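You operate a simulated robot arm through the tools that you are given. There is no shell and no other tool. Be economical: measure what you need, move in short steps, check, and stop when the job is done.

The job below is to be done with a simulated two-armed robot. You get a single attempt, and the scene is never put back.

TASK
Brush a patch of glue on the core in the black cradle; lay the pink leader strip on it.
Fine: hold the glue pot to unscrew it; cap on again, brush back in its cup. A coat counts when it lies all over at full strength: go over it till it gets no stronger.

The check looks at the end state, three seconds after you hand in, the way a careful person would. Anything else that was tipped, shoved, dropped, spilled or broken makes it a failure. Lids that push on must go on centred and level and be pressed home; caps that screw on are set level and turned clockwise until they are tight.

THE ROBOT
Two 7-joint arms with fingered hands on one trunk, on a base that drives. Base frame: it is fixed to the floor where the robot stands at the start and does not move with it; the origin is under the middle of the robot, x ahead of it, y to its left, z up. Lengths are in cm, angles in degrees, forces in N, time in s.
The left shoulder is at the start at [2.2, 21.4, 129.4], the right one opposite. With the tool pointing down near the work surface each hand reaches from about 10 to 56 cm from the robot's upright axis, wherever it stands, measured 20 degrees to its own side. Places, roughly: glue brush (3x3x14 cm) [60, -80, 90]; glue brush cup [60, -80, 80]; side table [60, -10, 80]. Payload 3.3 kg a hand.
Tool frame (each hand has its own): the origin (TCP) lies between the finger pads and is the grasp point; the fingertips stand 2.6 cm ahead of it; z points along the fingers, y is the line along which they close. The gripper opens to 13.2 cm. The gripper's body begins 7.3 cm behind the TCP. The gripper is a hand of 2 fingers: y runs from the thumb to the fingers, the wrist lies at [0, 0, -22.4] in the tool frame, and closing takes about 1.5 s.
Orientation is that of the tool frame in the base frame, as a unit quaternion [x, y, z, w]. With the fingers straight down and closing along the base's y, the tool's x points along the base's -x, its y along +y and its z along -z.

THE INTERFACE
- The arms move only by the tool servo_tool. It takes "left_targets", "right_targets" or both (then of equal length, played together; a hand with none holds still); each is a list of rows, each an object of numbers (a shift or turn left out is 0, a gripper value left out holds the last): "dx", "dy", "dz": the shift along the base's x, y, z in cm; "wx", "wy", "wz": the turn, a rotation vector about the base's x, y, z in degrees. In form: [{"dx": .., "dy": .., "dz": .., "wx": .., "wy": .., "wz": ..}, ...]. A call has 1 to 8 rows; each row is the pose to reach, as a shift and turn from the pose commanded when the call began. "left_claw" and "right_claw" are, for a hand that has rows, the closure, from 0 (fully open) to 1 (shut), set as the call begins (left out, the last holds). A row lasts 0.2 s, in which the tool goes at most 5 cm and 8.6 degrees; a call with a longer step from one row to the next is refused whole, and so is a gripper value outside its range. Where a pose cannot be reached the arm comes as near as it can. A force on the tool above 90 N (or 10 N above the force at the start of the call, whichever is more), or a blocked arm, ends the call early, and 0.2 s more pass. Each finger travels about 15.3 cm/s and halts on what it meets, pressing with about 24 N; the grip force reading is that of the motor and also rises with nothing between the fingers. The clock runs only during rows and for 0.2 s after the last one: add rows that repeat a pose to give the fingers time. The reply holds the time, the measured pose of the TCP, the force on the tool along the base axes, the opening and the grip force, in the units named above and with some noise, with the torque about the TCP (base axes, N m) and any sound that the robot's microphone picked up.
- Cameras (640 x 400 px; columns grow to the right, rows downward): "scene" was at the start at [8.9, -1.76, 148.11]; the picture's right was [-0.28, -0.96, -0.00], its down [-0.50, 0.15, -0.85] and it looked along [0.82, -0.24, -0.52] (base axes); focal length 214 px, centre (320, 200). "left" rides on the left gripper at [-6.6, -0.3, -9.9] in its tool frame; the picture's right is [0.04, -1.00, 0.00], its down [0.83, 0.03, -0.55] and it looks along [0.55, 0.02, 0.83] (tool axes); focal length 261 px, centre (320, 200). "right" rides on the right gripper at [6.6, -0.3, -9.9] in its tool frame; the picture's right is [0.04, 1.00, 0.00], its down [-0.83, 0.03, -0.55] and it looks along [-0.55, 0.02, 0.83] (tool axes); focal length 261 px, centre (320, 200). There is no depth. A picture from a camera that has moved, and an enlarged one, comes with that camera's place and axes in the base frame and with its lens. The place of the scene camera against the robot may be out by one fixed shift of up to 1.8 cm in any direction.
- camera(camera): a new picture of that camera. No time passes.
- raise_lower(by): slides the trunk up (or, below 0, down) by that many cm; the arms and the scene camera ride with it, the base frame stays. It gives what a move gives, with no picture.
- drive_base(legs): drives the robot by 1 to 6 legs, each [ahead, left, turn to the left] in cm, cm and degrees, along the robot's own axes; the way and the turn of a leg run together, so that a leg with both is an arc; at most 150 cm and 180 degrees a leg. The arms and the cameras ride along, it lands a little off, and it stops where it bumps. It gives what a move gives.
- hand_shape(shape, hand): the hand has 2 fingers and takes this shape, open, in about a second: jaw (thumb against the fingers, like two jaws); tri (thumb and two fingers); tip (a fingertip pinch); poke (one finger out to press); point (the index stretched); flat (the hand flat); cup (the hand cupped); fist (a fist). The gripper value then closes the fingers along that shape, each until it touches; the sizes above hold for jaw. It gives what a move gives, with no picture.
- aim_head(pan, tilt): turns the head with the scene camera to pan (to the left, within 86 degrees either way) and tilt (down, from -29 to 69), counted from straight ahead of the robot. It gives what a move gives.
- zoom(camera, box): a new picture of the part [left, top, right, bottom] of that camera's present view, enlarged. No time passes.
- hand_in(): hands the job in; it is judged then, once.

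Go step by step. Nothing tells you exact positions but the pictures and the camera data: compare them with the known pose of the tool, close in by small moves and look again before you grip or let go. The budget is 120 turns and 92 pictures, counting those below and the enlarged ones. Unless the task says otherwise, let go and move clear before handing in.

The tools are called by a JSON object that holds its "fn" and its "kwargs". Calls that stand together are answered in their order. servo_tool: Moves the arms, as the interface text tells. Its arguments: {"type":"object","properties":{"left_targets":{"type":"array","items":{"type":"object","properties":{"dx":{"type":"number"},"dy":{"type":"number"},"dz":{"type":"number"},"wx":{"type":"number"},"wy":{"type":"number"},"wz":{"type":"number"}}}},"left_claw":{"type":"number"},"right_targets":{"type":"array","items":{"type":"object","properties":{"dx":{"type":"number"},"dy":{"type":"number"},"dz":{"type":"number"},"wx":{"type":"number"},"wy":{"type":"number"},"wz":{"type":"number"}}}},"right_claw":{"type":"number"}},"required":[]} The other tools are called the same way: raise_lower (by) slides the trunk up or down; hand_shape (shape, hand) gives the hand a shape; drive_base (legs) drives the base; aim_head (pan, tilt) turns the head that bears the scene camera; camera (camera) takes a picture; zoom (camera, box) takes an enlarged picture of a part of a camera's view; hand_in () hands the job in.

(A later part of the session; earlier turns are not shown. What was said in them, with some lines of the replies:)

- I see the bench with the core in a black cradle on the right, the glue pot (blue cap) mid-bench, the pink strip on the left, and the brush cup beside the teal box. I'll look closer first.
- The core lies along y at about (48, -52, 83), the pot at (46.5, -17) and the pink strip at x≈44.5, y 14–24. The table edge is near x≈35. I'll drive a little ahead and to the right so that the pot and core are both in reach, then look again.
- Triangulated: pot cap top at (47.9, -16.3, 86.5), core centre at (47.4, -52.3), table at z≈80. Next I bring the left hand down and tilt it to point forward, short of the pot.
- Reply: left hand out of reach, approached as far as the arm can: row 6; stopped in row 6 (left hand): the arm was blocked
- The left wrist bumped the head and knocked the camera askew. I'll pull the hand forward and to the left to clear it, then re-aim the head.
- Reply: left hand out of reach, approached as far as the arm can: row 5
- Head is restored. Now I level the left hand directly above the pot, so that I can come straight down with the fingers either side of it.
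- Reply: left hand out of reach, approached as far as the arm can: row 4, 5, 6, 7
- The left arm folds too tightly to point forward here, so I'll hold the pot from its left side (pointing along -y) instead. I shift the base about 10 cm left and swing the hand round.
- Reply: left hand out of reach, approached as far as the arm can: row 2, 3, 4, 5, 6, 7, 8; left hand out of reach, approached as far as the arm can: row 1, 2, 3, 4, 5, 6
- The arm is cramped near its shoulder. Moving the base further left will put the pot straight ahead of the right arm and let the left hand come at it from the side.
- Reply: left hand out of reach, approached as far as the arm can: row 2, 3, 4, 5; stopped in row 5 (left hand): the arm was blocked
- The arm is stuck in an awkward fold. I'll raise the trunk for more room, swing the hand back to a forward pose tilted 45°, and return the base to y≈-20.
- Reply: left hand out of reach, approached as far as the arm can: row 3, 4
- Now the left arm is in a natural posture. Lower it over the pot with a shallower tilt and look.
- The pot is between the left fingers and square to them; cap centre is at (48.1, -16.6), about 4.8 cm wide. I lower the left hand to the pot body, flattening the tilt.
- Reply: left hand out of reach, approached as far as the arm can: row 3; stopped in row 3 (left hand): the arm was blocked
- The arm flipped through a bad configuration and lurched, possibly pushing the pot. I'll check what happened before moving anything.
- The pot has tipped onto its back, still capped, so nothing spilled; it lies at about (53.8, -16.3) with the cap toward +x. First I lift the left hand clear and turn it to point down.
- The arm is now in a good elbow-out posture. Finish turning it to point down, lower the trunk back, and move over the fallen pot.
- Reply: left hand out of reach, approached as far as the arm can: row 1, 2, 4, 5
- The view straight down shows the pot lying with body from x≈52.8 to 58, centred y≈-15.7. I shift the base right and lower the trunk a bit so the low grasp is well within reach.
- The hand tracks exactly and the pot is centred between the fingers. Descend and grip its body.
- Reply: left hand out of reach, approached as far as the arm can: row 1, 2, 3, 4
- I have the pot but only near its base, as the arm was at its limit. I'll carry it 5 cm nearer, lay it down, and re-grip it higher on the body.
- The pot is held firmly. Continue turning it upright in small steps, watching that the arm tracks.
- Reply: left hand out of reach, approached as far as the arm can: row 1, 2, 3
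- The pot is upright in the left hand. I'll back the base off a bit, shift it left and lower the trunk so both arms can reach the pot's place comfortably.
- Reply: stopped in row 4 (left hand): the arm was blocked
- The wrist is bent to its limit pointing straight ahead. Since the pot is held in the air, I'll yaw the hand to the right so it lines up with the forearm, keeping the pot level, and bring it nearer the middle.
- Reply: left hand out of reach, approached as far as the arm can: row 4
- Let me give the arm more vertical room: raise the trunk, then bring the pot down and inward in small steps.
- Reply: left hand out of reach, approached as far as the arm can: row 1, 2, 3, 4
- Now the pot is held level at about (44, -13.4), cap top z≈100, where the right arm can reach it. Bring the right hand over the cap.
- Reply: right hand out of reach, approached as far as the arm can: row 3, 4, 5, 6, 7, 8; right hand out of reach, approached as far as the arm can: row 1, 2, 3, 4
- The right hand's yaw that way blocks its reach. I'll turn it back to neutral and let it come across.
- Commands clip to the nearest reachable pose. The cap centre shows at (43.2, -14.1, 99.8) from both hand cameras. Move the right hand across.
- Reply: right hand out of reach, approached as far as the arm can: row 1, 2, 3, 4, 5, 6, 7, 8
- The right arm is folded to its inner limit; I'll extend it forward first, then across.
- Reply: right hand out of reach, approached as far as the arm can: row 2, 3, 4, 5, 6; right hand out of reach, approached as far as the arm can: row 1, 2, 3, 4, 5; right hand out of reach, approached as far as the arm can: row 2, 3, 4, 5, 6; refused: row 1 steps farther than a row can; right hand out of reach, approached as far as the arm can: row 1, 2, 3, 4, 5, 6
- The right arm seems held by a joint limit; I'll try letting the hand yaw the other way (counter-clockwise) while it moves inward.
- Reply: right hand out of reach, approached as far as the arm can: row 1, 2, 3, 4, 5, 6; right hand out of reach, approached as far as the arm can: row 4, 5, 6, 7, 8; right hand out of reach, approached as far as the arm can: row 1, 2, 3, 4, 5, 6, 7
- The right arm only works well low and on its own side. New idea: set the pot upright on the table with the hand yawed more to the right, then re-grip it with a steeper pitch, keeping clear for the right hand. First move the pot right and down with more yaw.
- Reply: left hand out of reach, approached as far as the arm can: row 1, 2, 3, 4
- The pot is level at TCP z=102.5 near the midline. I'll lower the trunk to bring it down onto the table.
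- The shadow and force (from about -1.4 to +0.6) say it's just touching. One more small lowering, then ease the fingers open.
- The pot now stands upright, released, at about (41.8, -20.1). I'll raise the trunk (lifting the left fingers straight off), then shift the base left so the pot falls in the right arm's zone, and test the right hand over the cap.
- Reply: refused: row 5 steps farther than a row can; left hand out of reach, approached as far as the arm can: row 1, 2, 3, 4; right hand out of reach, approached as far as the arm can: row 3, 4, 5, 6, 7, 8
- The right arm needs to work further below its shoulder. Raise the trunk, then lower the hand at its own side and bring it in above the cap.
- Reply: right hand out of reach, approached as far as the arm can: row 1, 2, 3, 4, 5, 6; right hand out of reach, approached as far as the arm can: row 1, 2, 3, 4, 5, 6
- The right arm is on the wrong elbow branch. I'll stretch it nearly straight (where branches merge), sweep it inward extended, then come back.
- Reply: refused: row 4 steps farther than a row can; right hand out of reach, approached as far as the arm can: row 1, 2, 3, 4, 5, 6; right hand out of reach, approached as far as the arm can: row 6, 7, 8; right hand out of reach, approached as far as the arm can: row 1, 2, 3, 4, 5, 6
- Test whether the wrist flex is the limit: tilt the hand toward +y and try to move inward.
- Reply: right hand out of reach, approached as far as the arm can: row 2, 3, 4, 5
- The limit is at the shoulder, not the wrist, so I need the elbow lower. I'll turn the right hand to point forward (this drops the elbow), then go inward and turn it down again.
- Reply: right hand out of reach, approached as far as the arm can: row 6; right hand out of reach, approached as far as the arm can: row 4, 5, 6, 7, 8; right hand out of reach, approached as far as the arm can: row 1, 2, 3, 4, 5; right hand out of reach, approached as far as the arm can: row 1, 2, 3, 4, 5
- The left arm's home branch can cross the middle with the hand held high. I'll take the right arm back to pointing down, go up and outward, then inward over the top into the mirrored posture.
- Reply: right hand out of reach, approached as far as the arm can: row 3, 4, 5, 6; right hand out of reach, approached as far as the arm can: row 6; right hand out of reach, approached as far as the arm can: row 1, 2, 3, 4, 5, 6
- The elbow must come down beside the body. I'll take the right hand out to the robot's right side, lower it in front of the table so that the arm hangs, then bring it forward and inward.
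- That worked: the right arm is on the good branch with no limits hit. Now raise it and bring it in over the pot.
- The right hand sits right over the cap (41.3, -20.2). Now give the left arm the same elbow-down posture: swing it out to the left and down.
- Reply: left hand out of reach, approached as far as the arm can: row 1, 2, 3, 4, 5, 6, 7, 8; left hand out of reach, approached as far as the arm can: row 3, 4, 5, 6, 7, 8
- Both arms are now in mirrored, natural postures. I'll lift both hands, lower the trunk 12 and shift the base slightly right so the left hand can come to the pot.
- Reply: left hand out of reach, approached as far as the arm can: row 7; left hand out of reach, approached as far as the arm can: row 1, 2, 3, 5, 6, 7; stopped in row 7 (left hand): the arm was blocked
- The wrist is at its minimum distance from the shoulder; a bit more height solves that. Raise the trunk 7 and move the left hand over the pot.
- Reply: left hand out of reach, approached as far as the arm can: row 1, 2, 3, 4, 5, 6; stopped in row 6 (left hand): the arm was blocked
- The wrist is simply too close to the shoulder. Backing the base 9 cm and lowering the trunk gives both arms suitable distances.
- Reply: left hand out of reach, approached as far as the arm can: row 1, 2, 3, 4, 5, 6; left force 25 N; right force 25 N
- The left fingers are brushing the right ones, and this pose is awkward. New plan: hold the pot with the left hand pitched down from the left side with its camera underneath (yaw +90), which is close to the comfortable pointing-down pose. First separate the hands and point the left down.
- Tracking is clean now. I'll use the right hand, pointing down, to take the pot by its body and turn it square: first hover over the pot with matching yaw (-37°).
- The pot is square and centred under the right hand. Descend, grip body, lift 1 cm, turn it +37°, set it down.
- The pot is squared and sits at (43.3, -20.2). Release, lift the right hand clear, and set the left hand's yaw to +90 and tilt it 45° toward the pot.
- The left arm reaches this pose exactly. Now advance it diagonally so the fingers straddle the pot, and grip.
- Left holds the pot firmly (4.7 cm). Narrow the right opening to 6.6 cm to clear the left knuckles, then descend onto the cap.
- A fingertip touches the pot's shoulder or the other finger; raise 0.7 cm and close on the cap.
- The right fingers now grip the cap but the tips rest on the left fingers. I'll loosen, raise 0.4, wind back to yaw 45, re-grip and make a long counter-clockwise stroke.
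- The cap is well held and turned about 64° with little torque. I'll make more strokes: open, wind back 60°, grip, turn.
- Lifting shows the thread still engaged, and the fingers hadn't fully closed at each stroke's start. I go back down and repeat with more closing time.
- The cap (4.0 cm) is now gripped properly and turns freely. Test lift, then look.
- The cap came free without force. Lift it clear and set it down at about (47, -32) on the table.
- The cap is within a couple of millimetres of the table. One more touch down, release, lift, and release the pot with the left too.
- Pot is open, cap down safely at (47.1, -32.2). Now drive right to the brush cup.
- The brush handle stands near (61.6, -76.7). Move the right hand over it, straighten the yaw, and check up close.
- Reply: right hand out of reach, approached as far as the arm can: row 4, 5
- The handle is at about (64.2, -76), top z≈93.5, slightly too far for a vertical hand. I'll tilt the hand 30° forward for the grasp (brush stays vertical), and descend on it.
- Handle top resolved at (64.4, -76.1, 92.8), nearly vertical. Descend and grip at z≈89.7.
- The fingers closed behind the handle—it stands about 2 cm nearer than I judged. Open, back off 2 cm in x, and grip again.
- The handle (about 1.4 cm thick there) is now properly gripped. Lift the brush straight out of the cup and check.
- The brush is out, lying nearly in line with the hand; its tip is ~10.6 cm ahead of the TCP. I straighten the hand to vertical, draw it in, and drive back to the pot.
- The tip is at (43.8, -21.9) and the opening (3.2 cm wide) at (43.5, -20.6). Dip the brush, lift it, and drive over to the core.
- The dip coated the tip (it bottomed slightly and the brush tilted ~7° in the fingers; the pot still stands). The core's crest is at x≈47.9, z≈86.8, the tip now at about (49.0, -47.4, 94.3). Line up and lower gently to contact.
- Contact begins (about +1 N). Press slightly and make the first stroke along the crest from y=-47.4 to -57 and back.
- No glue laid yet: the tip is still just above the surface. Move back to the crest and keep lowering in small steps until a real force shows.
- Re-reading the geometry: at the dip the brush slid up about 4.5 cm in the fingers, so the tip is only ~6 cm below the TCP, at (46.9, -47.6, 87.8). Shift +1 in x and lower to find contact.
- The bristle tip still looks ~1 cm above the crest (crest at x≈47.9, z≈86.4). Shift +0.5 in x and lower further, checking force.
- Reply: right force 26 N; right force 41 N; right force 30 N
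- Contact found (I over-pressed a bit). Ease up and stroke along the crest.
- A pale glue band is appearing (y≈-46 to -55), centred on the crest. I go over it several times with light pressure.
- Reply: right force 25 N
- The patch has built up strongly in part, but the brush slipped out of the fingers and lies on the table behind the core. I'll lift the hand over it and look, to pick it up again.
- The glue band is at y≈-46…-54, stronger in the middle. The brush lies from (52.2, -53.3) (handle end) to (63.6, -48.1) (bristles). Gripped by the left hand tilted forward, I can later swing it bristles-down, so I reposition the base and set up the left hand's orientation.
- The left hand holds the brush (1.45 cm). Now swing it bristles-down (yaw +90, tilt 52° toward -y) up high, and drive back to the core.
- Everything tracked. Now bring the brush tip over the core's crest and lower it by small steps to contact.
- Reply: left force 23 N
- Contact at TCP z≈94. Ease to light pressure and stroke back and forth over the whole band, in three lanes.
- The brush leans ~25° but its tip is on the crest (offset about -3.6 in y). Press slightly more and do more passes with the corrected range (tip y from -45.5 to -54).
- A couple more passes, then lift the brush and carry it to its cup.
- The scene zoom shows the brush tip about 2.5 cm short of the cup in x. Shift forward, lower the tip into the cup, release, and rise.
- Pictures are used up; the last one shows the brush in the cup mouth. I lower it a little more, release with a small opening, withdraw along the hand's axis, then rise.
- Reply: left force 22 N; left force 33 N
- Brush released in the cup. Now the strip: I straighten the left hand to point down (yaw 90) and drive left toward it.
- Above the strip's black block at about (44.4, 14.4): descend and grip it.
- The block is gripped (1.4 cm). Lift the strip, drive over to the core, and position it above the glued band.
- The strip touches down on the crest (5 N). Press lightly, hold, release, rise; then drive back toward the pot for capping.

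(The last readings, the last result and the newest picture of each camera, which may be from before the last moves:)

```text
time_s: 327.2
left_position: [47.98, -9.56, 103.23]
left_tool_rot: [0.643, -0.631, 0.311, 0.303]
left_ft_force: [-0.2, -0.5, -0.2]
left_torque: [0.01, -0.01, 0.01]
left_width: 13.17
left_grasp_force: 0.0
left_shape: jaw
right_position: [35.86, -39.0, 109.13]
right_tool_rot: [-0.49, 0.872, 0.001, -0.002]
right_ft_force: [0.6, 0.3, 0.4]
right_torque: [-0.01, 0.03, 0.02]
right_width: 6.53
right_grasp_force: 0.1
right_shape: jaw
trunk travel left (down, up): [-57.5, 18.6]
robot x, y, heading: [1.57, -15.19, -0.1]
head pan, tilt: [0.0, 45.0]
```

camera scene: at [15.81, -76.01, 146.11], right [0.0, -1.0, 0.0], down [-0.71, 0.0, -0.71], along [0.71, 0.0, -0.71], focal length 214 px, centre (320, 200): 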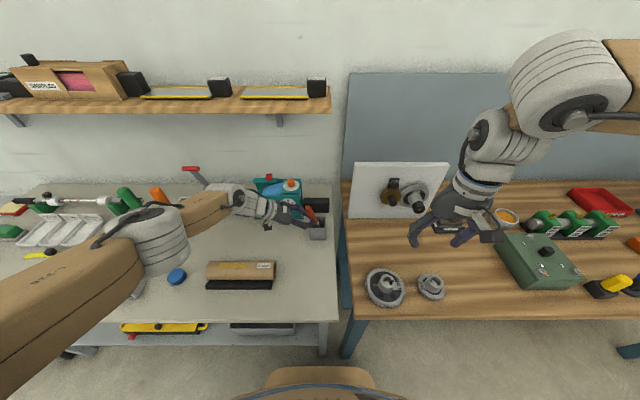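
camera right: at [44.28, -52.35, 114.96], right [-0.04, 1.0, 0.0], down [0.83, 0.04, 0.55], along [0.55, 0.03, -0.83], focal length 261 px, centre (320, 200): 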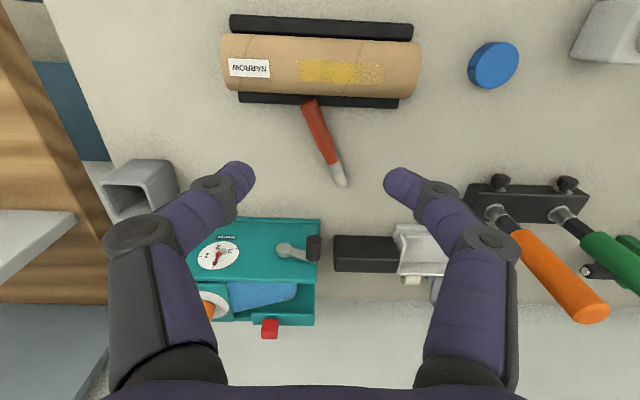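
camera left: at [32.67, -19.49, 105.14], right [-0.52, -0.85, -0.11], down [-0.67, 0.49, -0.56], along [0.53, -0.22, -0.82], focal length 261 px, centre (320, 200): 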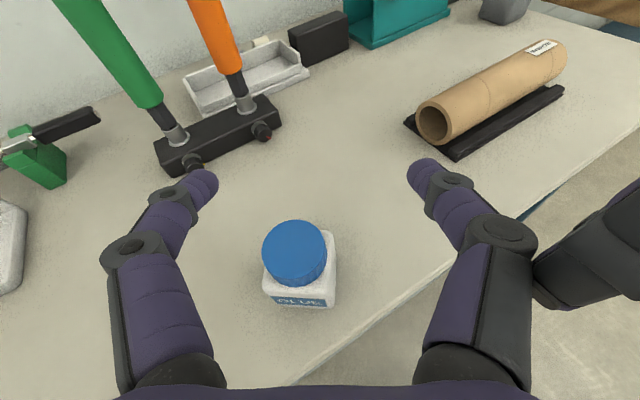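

Now left takes the pot again while the right goes down to the cap at (47.15, -32.2) with yaw 90.

{"fn": "servo_tool", "kwargs": {"left_targets": [{"dx": -2.3, "dy": -1.4, "dz": -1.7}, {"dx": -4.6, "dy": -2.8, "dz": -3.4}, {"dx": -4.65, "dy": -4.3, "dz": -7}, {"dx": -4.65, "dy": -5.8, "dz": -10.5}, {"dx": -4.65, "dy": -7.3, "dz": -14}, {"dx": -4.65, "dy": -8.8, "dz": -17.5}, {"dx": -4.65, "dy": -10.2, "dz": -20.1}], "right_targets": [{"dx": 2.5, "dy": 1.5, "wz": 8}, {"dx": 5, "dy": 3, "wz": 16}, {"dx": 8, "dy": 5, "wz": 24}, {"dx": 11.3, "dy": 6.8, "wz": 31.3}, {"dx": 11.3, "dy": 6.8, "dz": -4, "wz": 31.3}, {"dx": 11.3, "dy": 6.8, "dz": -8.5, "wz": 31.3}, {"dx": 11.3, "dy": 6.8, "dz": -13, "wz": 31.3}], "right_claw": 0.5}}

{"fn": "servo_tool", "kwargs": {"left_targets": [{}, {}, {}, {}, {}, {}, {}, {}], "left_claw": 1, "right_targets": [{"dz": -3}, {"dz": -6}, {"dz": -9}, {"dz": -11.5}, {"dz": -13}, {"dz": -13.3}, {"dz": -13.3}, {"dz": -13.3}]}}

{"fn": "servo_tool", "kwargs": {"right_targets": [{}, {}, {}, {}, {}, {}, {}, {}], "right_claw": 1}}

```text
time_s: 328.8
left_position: [43.19, -19.85, 83.17]
left_tool_rot: [0.645, -0.63, 0.31, 0.302]
left_ft_force: [-0.6, -0.4, 0.0]
left_torque: [-0.02, 0.01, 0.03]
left_width: 13.17
left_grasp_force: 0.1
left_shape: jaw
right_position: [47.13, -32.14, 96.18]
right_tool_rot: [0.707, -0.707, -0.001, 0.002]
right_ft_force: [-0.5, -0.2, 1.1]
right_torque: [0.02, 0.01, -0.01]
right_width: 6.56
right_grasp_force: 0.1
right_shape: jaw
trunk travel left (down, up): [-57.5, 18.6]
robot x, y, heading: [1.19, -15.04, -0.3]
head pan, tilt: [0.0, 45.0]
```

```text
time_s: 330.6
left_position: [43.35, -19.79, 83.26]
left_tool_rot: [0.643, -0.631, 0.31, 0.302]
left_ft_force: [-1.1, 0.0, 0.4]
left_torque: [0.03, 0.0, -0.02]
left_width: 4.74
left_grasp_force: 24.4
left_shape: jaw
right_position: [47.17, -32.12, 82.84]
right_tool_rot: [-0.706, 0.708, 0.0, -0.002]
right_ft_force: [0.0, -0.4, 0.0]
right_torque: [0.04, -0.03, 0.01]
right_width: 6.6
right_grasp_force: 0.1
right_shape: jaw
trunk travel left (down, up): [-57.5, 18.6]
robot x, y, heading: [1.48, -14.96, -0.3]
head pan, tilt: [0.0, 45.0]
```

```text
time_s: 332.4
left_position: [43.26, -19.71, 83.22]
left_tool_rot: [0.644, -0.63, 0.311, 0.302]
left_ft_force: [0.3, 0.3, -0.3]
left_torque: [-0.02, -0.02, 0.01]
left_width: 4.73
left_grasp_force: 24.3
left_shape: jaw
right_position: [47.07, -32.07, 82.99]
right_tool_rot: [-0.707, 0.707, 0.001, -0.001]
right_ft_force: [0.4, 0.1, 0.3]
right_torque: [-0.05, -0.01, 0.05]
right_width: 3.98
right_grasp_force: 24.2
right_shape: jaw
trunk travel left (down, up): [-57.5, 18.6]
robot x, y, heading: [1.41, -14.87, -0.4]
head pan, tilt: [0.0, 45.0]
```

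Both are gripped (pot 4.74, cap 3.98). Lift the cap over the neck, lower it level, and begin turning clockwise.

{"fn": "servo_tool", "kwargs": {"right_targets": [{"dz": 4}, {"dz": 8}, {"dz": 12}, {"dx": -1, "dy": 4, "dz": 13.5, "wz": 6}, {"dx": -2.5, "dy": 8, "dz": 13.5, "wz": 12}, {"dx": -3.9, "dy": 11.85, "dz": 13.5, "wz": 18}, {"dx": -3.9, "dy": 11.85, "dz": 10, "wz": 18}, {"dx": -3.9, "dy": 11.85, "dz": 7, "wz": 18}]}}

{"fn": "servo_tool", "kwargs": {"right_targets": [{"dz": -0.4}, {"dz": -0.8}, {"dz": -1.1}]}}

{"fn": "servo_tool", "kwargs": {"right_targets": [{"dz": -0.1, "wz": -8.5}, {"dz": -0.15, "wz": -17}, {"dz": -0.2, "wz": -25.5}, {"dz": -0.2, "wz": -34}, {"dz": -0.2, "wz": -42.5}, {"dz": -0.2, "wz": -51}, {"dz": -0.2, "wz": -59.5}]}}

```text
time_s: 334.2
left_position: [43.27, -19.78, 83.26]
left_tool_rot: [0.644, -0.631, 0.31, 0.302]
left_ft_force: [0.1, -0.2, 0.0]
left_torque: [0.02, -0.02, 0.0]
left_width: 4.71
left_grasp_force: 23.5
left_shape: jaw
right_position: [43.34, -20.29, 89.8]
right_tool_rot: [0.808, -0.589, -0.001, 0.002]
right_ft_force: [-0.4, -0.3, 0.4]
right_torque: [-0.02, 0.0, 0.02]
right_width: 3.98
right_grasp_force: 24.4
right_shape: jaw
trunk travel left (down, up): [-57.5, 18.6]
robot x, y, heading: [1.32, -15.15, -0.2]
head pan, tilt: [0.0, 45.0]
```

```text
time_s: 335.0
left_position: [43.12, -19.68, 83.12]
left_tool_rot: [0.644, -0.631, 0.311, 0.301]
left_ft_force: [1.9, -4.1, -9.3]
left_torque: [0.09, -0.02, -0.02]
left_width: 4.69
left_grasp_force: 23.8
left_shape: jaw
right_position: [43.4, -20.12, 88.95]
right_tool_rot: [0.808, -0.589, 0.0, -0.001]
right_ft_force: [1.0, 4.4, 33.4]
right_torque: [-0.03, -0.32, 0.09]
right_width: 4.24
right_grasp_force: 23.9
right_shape: jaw
trunk travel left (down, up): [-57.5, 18.6]
robot x, y, heading: [1.18, -14.79, 0.0]
head pan, tilt: [0.0, 45.0]
```

```text
time_s: 336.6
left_position: [43.15, -19.91, 83.32]
left_tool_rot: [0.642, -0.631, 0.31, 0.305]
left_ft_force: [-9.7, -5.8, -0.9]
left_torque: [0.02, -0.09, -0.6]
left_width: 4.71
left_grasp_force: 24.0
left_shape: jaw
right_position: [43.23, -20.17, 88.55]
right_tool_rot: [-0.409, 0.912, 0.002, 0.001]
right_ft_force: [11.2, 5.8, 4.8]
right_torque: [0.14, -0.4, 0.59]
right_width: 3.98
right_grasp_force: 24.1
right_shape: jaw
trunk travel left (down, up): [-57.5, 18.6]
robot x, y, heading: [1.68, -14.84, -0.3]
head pan, tilt: [0.0, 45.0]
```

The cap is seated and biting (0.6 N·m resistance). More clockwise strokes until tight.

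{"fn": "servo_tool", "kwargs": {"right_targets": [{}, {"wz": 8.5}, {"wz": 17}, {"wz": 25.5}, {"wz": 34}, {"wz": 42.5}, {"wz": 51}, {"wz": 59.5}], "right_claw": 0.58}}

{"fn": "servo_tool", "kwargs": {"right_targets": [{}, {}, {}, {}, {}, {}, {}, {}], "right_claw": 1}}

{"fn": "servo_tool", "kwargs": {"right_targets": [{"wz": -8.5}, {"wz": -17}, {"wz": -25.5}, {"wz": -34}, {"wz": -42.5}, {"wz": -51}, {"wz": -59.5}]}}

{"fn": "servo_tool", "kwargs": {"right_targets": [{}, {"wz": 8.5}, {"wz": 17}, {"wz": 25.5}, {"wz": 34}, {"wz": 42.5}, {"wz": 51}, {"wz": 59.5}], "right_claw": 0.58}}

{"fn": "servo_tool", "kwargs": {"right_targets": [{}, {}, {}, {}, {}, {}, {}, {}], "right_claw": 1}}

{"fn": "servo_tool", "kwargs": {"right_targets": [{"wz": -8.5}, {"wz": -17}, {"wz": -25.5}, {"wz": -34}, {"wz": -42.5}, {"wz": -51}, {"wz": -59.5}]}}

```text
time_s: 338.4
left_position: [43.22, -19.82, 83.12]
left_tool_rot: [0.644, -0.63, 0.311, 0.303]
left_ft_force: [-0.6, 0.0, 0.1]
left_torque: [0.01, 0.01, -0.01]
left_width: 4.69
left_grasp_force: 23.7
left_shape: jaw
right_position: [43.29, -20.29, 88.45]
right_tool_rot: [0.809, -0.588, 0.0, 0.002]
right_ft_force: [-0.3, -0.5, -0.4]
right_torque: [-0.01, -0.01, 0.01]
right_width: 5.51
right_grasp_force: 0.2
right_shape: jaw
trunk travel left (down, up): [-57.5, 18.6]
robot x, y, heading: [1.18, -15.05, -0.2]
head pan, tilt: [0.0, 45.0]
```

```text
time_s: 340.2
left_position: [43.28, -19.88, 83.19]
left_tool_rot: [0.643, -0.631, 0.31, 0.303]
left_ft_force: [0.6, 0.8, 0.1]
left_torque: [0.0, 0.03, 0.02]
left_width: 4.71
left_grasp_force: 23.9
left_shape: jaw
right_position: [43.25, -20.33, 88.49]
right_tool_rot: [0.808, -0.589, -0.001, 0.001]
right_ft_force: [-0.6, 0.7, 0.0]
right_torque: [0.01, 0.01, 0.0]
right_width: 3.98
right_grasp_force: 24.1
right_shape: jaw
trunk travel left (down, up): [-57.5, 18.6]
robot x, y, heading: [1.19, -15.21, -0.1]
head pan, tilt: [0.0, 45.0]
```

```text
time_s: 341.8
left_position: [43.17, -19.86, 83.29]
left_tool_rot: [0.643, -0.631, 0.311, 0.304]
left_ft_force: [-9.9, -4.0, 2.0]
left_torque: [-0.08, -0.09, -0.65]
left_width: 4.69
left_grasp_force: 24.4
left_shape: jaw
right_position: [43.38, -20.23, 88.65]
right_tool_rot: [-0.408, 0.913, 0.003, 0.001]
right_ft_force: [11.4, 4.7, 0.9]
right_torque: [0.13, -0.4, 0.68]
right_width: 3.86
right_grasp_force: 24.3
right_shape: jaw
trunk travel left (down, up): [-57.5, 18.6]
robot x, y, heading: [1.31, -14.72, -0.3]
head pan, tilt: [0.0, 45.0]
```

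```text
time_s: 343.6
left_position: [43.34, -19.79, 83.15]
left_tool_rot: [0.644, -0.63, 0.31, 0.304]
left_ft_force: [0.4, 0.7, -0.2]
left_torque: [0.02, 0.01, 0.03]
left_width: 4.73
left_grasp_force: 24.0
left_shape: jaw
right_position: [43.29, -20.33, 88.42]
right_tool_rot: [0.81, -0.587, -0.001, 0.001]
right_ft_force: [-1.0, 0.5, -0.1]
right_torque: [0.0, 0.0, 0.04]
right_width: 5.49
right_grasp_force: 0.0
right_shape: jaw
trunk travel left (down, up): [-57.5, 18.6]
robot x, y, heading: [1.62, -15.05, -0.3]
head pan, tilt: [0.0, 45.0]
```

```text
time_s: 345.4
left_position: [43.29, -19.83, 83.2]
left_tool_rot: [0.644, -0.63, 0.311, 0.302]
left_ft_force: [-0.3, -0.6, -0.4]
left_torque: [0.01, 0.01, -0.01]
left_width: 4.73
left_grasp_force: 24.3
left_shape: jaw
right_position: [43.21, -20.18, 88.54]
right_tool_rot: [0.808, -0.589, -0.001, 0.002]
right_ft_force: [-0.4, 1.1, 1.7]
right_torque: [-0.02, 0.05, 0.02]
right_width: 3.99
right_grasp_force: 24.4
right_shape: jaw
trunk travel left (down, up): [-57.5, 18.6]
robot x, y, heading: [1.04, -14.98, -0.0]
head pan, tilt: [0.0, 45.0]
```

```text
time_s: 347.0
left_position: [42.97, -19.93, 83.27]
left_tool_rot: [0.642, -0.631, 0.311, 0.305]
left_ft_force: [-10.5, -4.9, 1.5]
left_torque: [-0.05, -0.12, -0.69]
left_width: 4.76
left_grasp_force: 24.2
left_shape: jaw
right_position: [43.3, -20.32, 88.49]
right_tool_rot: [-0.409, 0.913, 0.001, 0.0]
right_ft_force: [12.6, 5.4, 2.7]
right_torque: [0.21, -0.44, 0.69]
right_width: 3.83
right_grasp_force: 24.2
right_shape: jaw
trunk travel left (down, up): [-57.5, 18.6]
robot x, y, heading: [1.6, -15.15, -0.4]
head pan, tilt: [0.0, 45.0]
```

The cap now resists at ~0.7 N·m on every stroke with the fingers slipping: it is tight. Release both hands and withdraw.

{"fn": "servo_tool", "kwargs": {"right_targets": [{}, {}, {}, {}], "right_claw": 0.5}}

{"fn": "servo_tool", "kwargs": {"right_targets": [{"dz": 3}, {"dz": 7}, {"dz": 11}, {"dz": 15}, {"dy": -3, "dz": 18}, {"dy": -6, "dz": 20}]}}

{"fn": "servo_tool", "kwargs": {"left_targets": [{}, {}, {}, {}], "left_claw": 0}}

{"fn": "servo_tool", "kwargs": {"left_targets": [{"dy": 1.5, "dz": 1.2}, {"dy": 4, "dz": 4}, {"dy": 6.5, "dz": 8}, {"dy": 9, "dz": 12}, {"dy": 12, "dz": 16}, {"dy": 15, "dz": 18}]}}

```text
time_s: 348.0
left_position: [43.29, -19.77, 83.2]
left_tool_rot: [0.645, -0.63, 0.311, 0.302]
left_ft_force: [0.2, -0.1, -0.3]
left_torque: [0.01, -0.02, -0.02]
left_width: 4.73
left_grasp_force: 24.5
left_shape: jaw
right_position: [43.18, -20.36, 88.5]
right_tool_rot: [-0.409, 0.912, 0.001, -0.001]
right_ft_force: [-0.6, -0.1, 1.3]
right_torque: [0.0, 0.02, -0.02]
right_width: 6.56
right_grasp_force: 0.0
right_shape: jaw
trunk travel left (down, up): [-57.5, 18.6]
robot x, y, heading: [1.46, -15.02, -0.2]
head pan, tilt: [0.0, 45.0]
```

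```text
time_s: 349.4
left_position: [43.33, -19.69, 83.27]
left_tool_rot: [0.644, -0.63, 0.311, 0.302]
left_ft_force: [0.1, -0.5, -0.8]
left_torque: [0.05, 0.01, 0.03]
left_width: 4.76
left_grasp_force: 24.5
left_shape: jaw
right_position: [43.38, -26.18, 108.52]
right_tool_rot: [-0.41, 0.912, 0.002, 0.001]
right_ft_force: [0.7, 0.2, 0.7]
right_torque: [-0.01, 0.04, -0.03]
right_width: 6.55
right_grasp_force: 0.1
right_shape: jaw
trunk travel left (down, up): [-57.5, 18.6]
robot x, y, heading: [1.46, -15.21, -0.4]
head pan, tilt: [0.0, 45.0]
```

```text
time_s: 350.4
left_position: [43.3, -19.85, 83.22]
left_tool_rot: [0.643, -0.631, 0.31, 0.303]
left_ft_force: [-0.2, 0.2, 0.3]
left_torque: [0.01, 0.01, -0.01]
left_width: 13.17
left_grasp_force: 0.0
left_shape: jaw
right_position: [43.37, -26.28, 108.52]
right_tool_rot: [-0.411, 0.912, 0.001, -0.002]
right_ft_force: [-0.3, 0.3, 0.1]
right_torque: [0.0, -0.01, 0.02]
right_width: 6.55
right_grasp_force: 0.0
right_shape: jaw
trunk travel left (down, up): [-57.5, 18.6]
robot x, y, heading: [1.69, -14.61, 0.0]
head pan, tilt: [0.0, 45.0]
```

```text
time_s: 351.8
left_position: [43.26, -4.77, 101.16]
left_tool_rot: [0.644, -0.63, 0.31, 0.303]
left_ft_force: [-0.3, 0.1, -0.3]
left_torque: [-0.03, -0.01, 0.02]
left_width: 13.21
left_grasp_force: 0.1
left_shape: jaw
right_position: [43.39, -26.27, 108.48]
right_tool_rot: [-0.41, 0.912, 0.001, -0.002]
right_ft_force: [-0.2, 0.0, -0.2]
right_torque: [-0.01, -0.01, -0.01]
right_width: 6.56
right_grasp_force: 0.0
right_shape: jaw
trunk travel left (down, up): [-57.5, 18.6]
robot x, y, heading: [1.5, -15.24, -0.1]
head pan, tilt: [0.0, 45.0]
```

Both hands are empty and clear. The pot should be upright and capped, the strip should lie on the glued band, and the brush was released in its cup. I have no pictures left to confirm any of this, so I hand in now.

{"fn": "hand_in", "kwargs": {}}

```text
The job is handed in.
```

I've handed the job in, but I had no pictures left to check the end state. The pot is capped, and the cap turned until it resisted at about 0.7 N·m. The pink strip is laid on the glued band, and I let go of the brush in its cup.

These could count against the result:
- **Pot:** it tipped over early on with its cap on, and I stood it up again about 5 cm from where it started.
- **Brush:** it was dropped once on the table behind the core, which may have left glue there.
- **Cup:** I felt about 22 N against the hand while letting go of the brush. The cup may have shifted, and I didn't see the brush settle.
- **Glue coat:** my last clear view, before the final passes, showed one end still weak, so I can't say it is at full strength all over.
- **Strip:** I placed it by touch, without seeing it on the glue.
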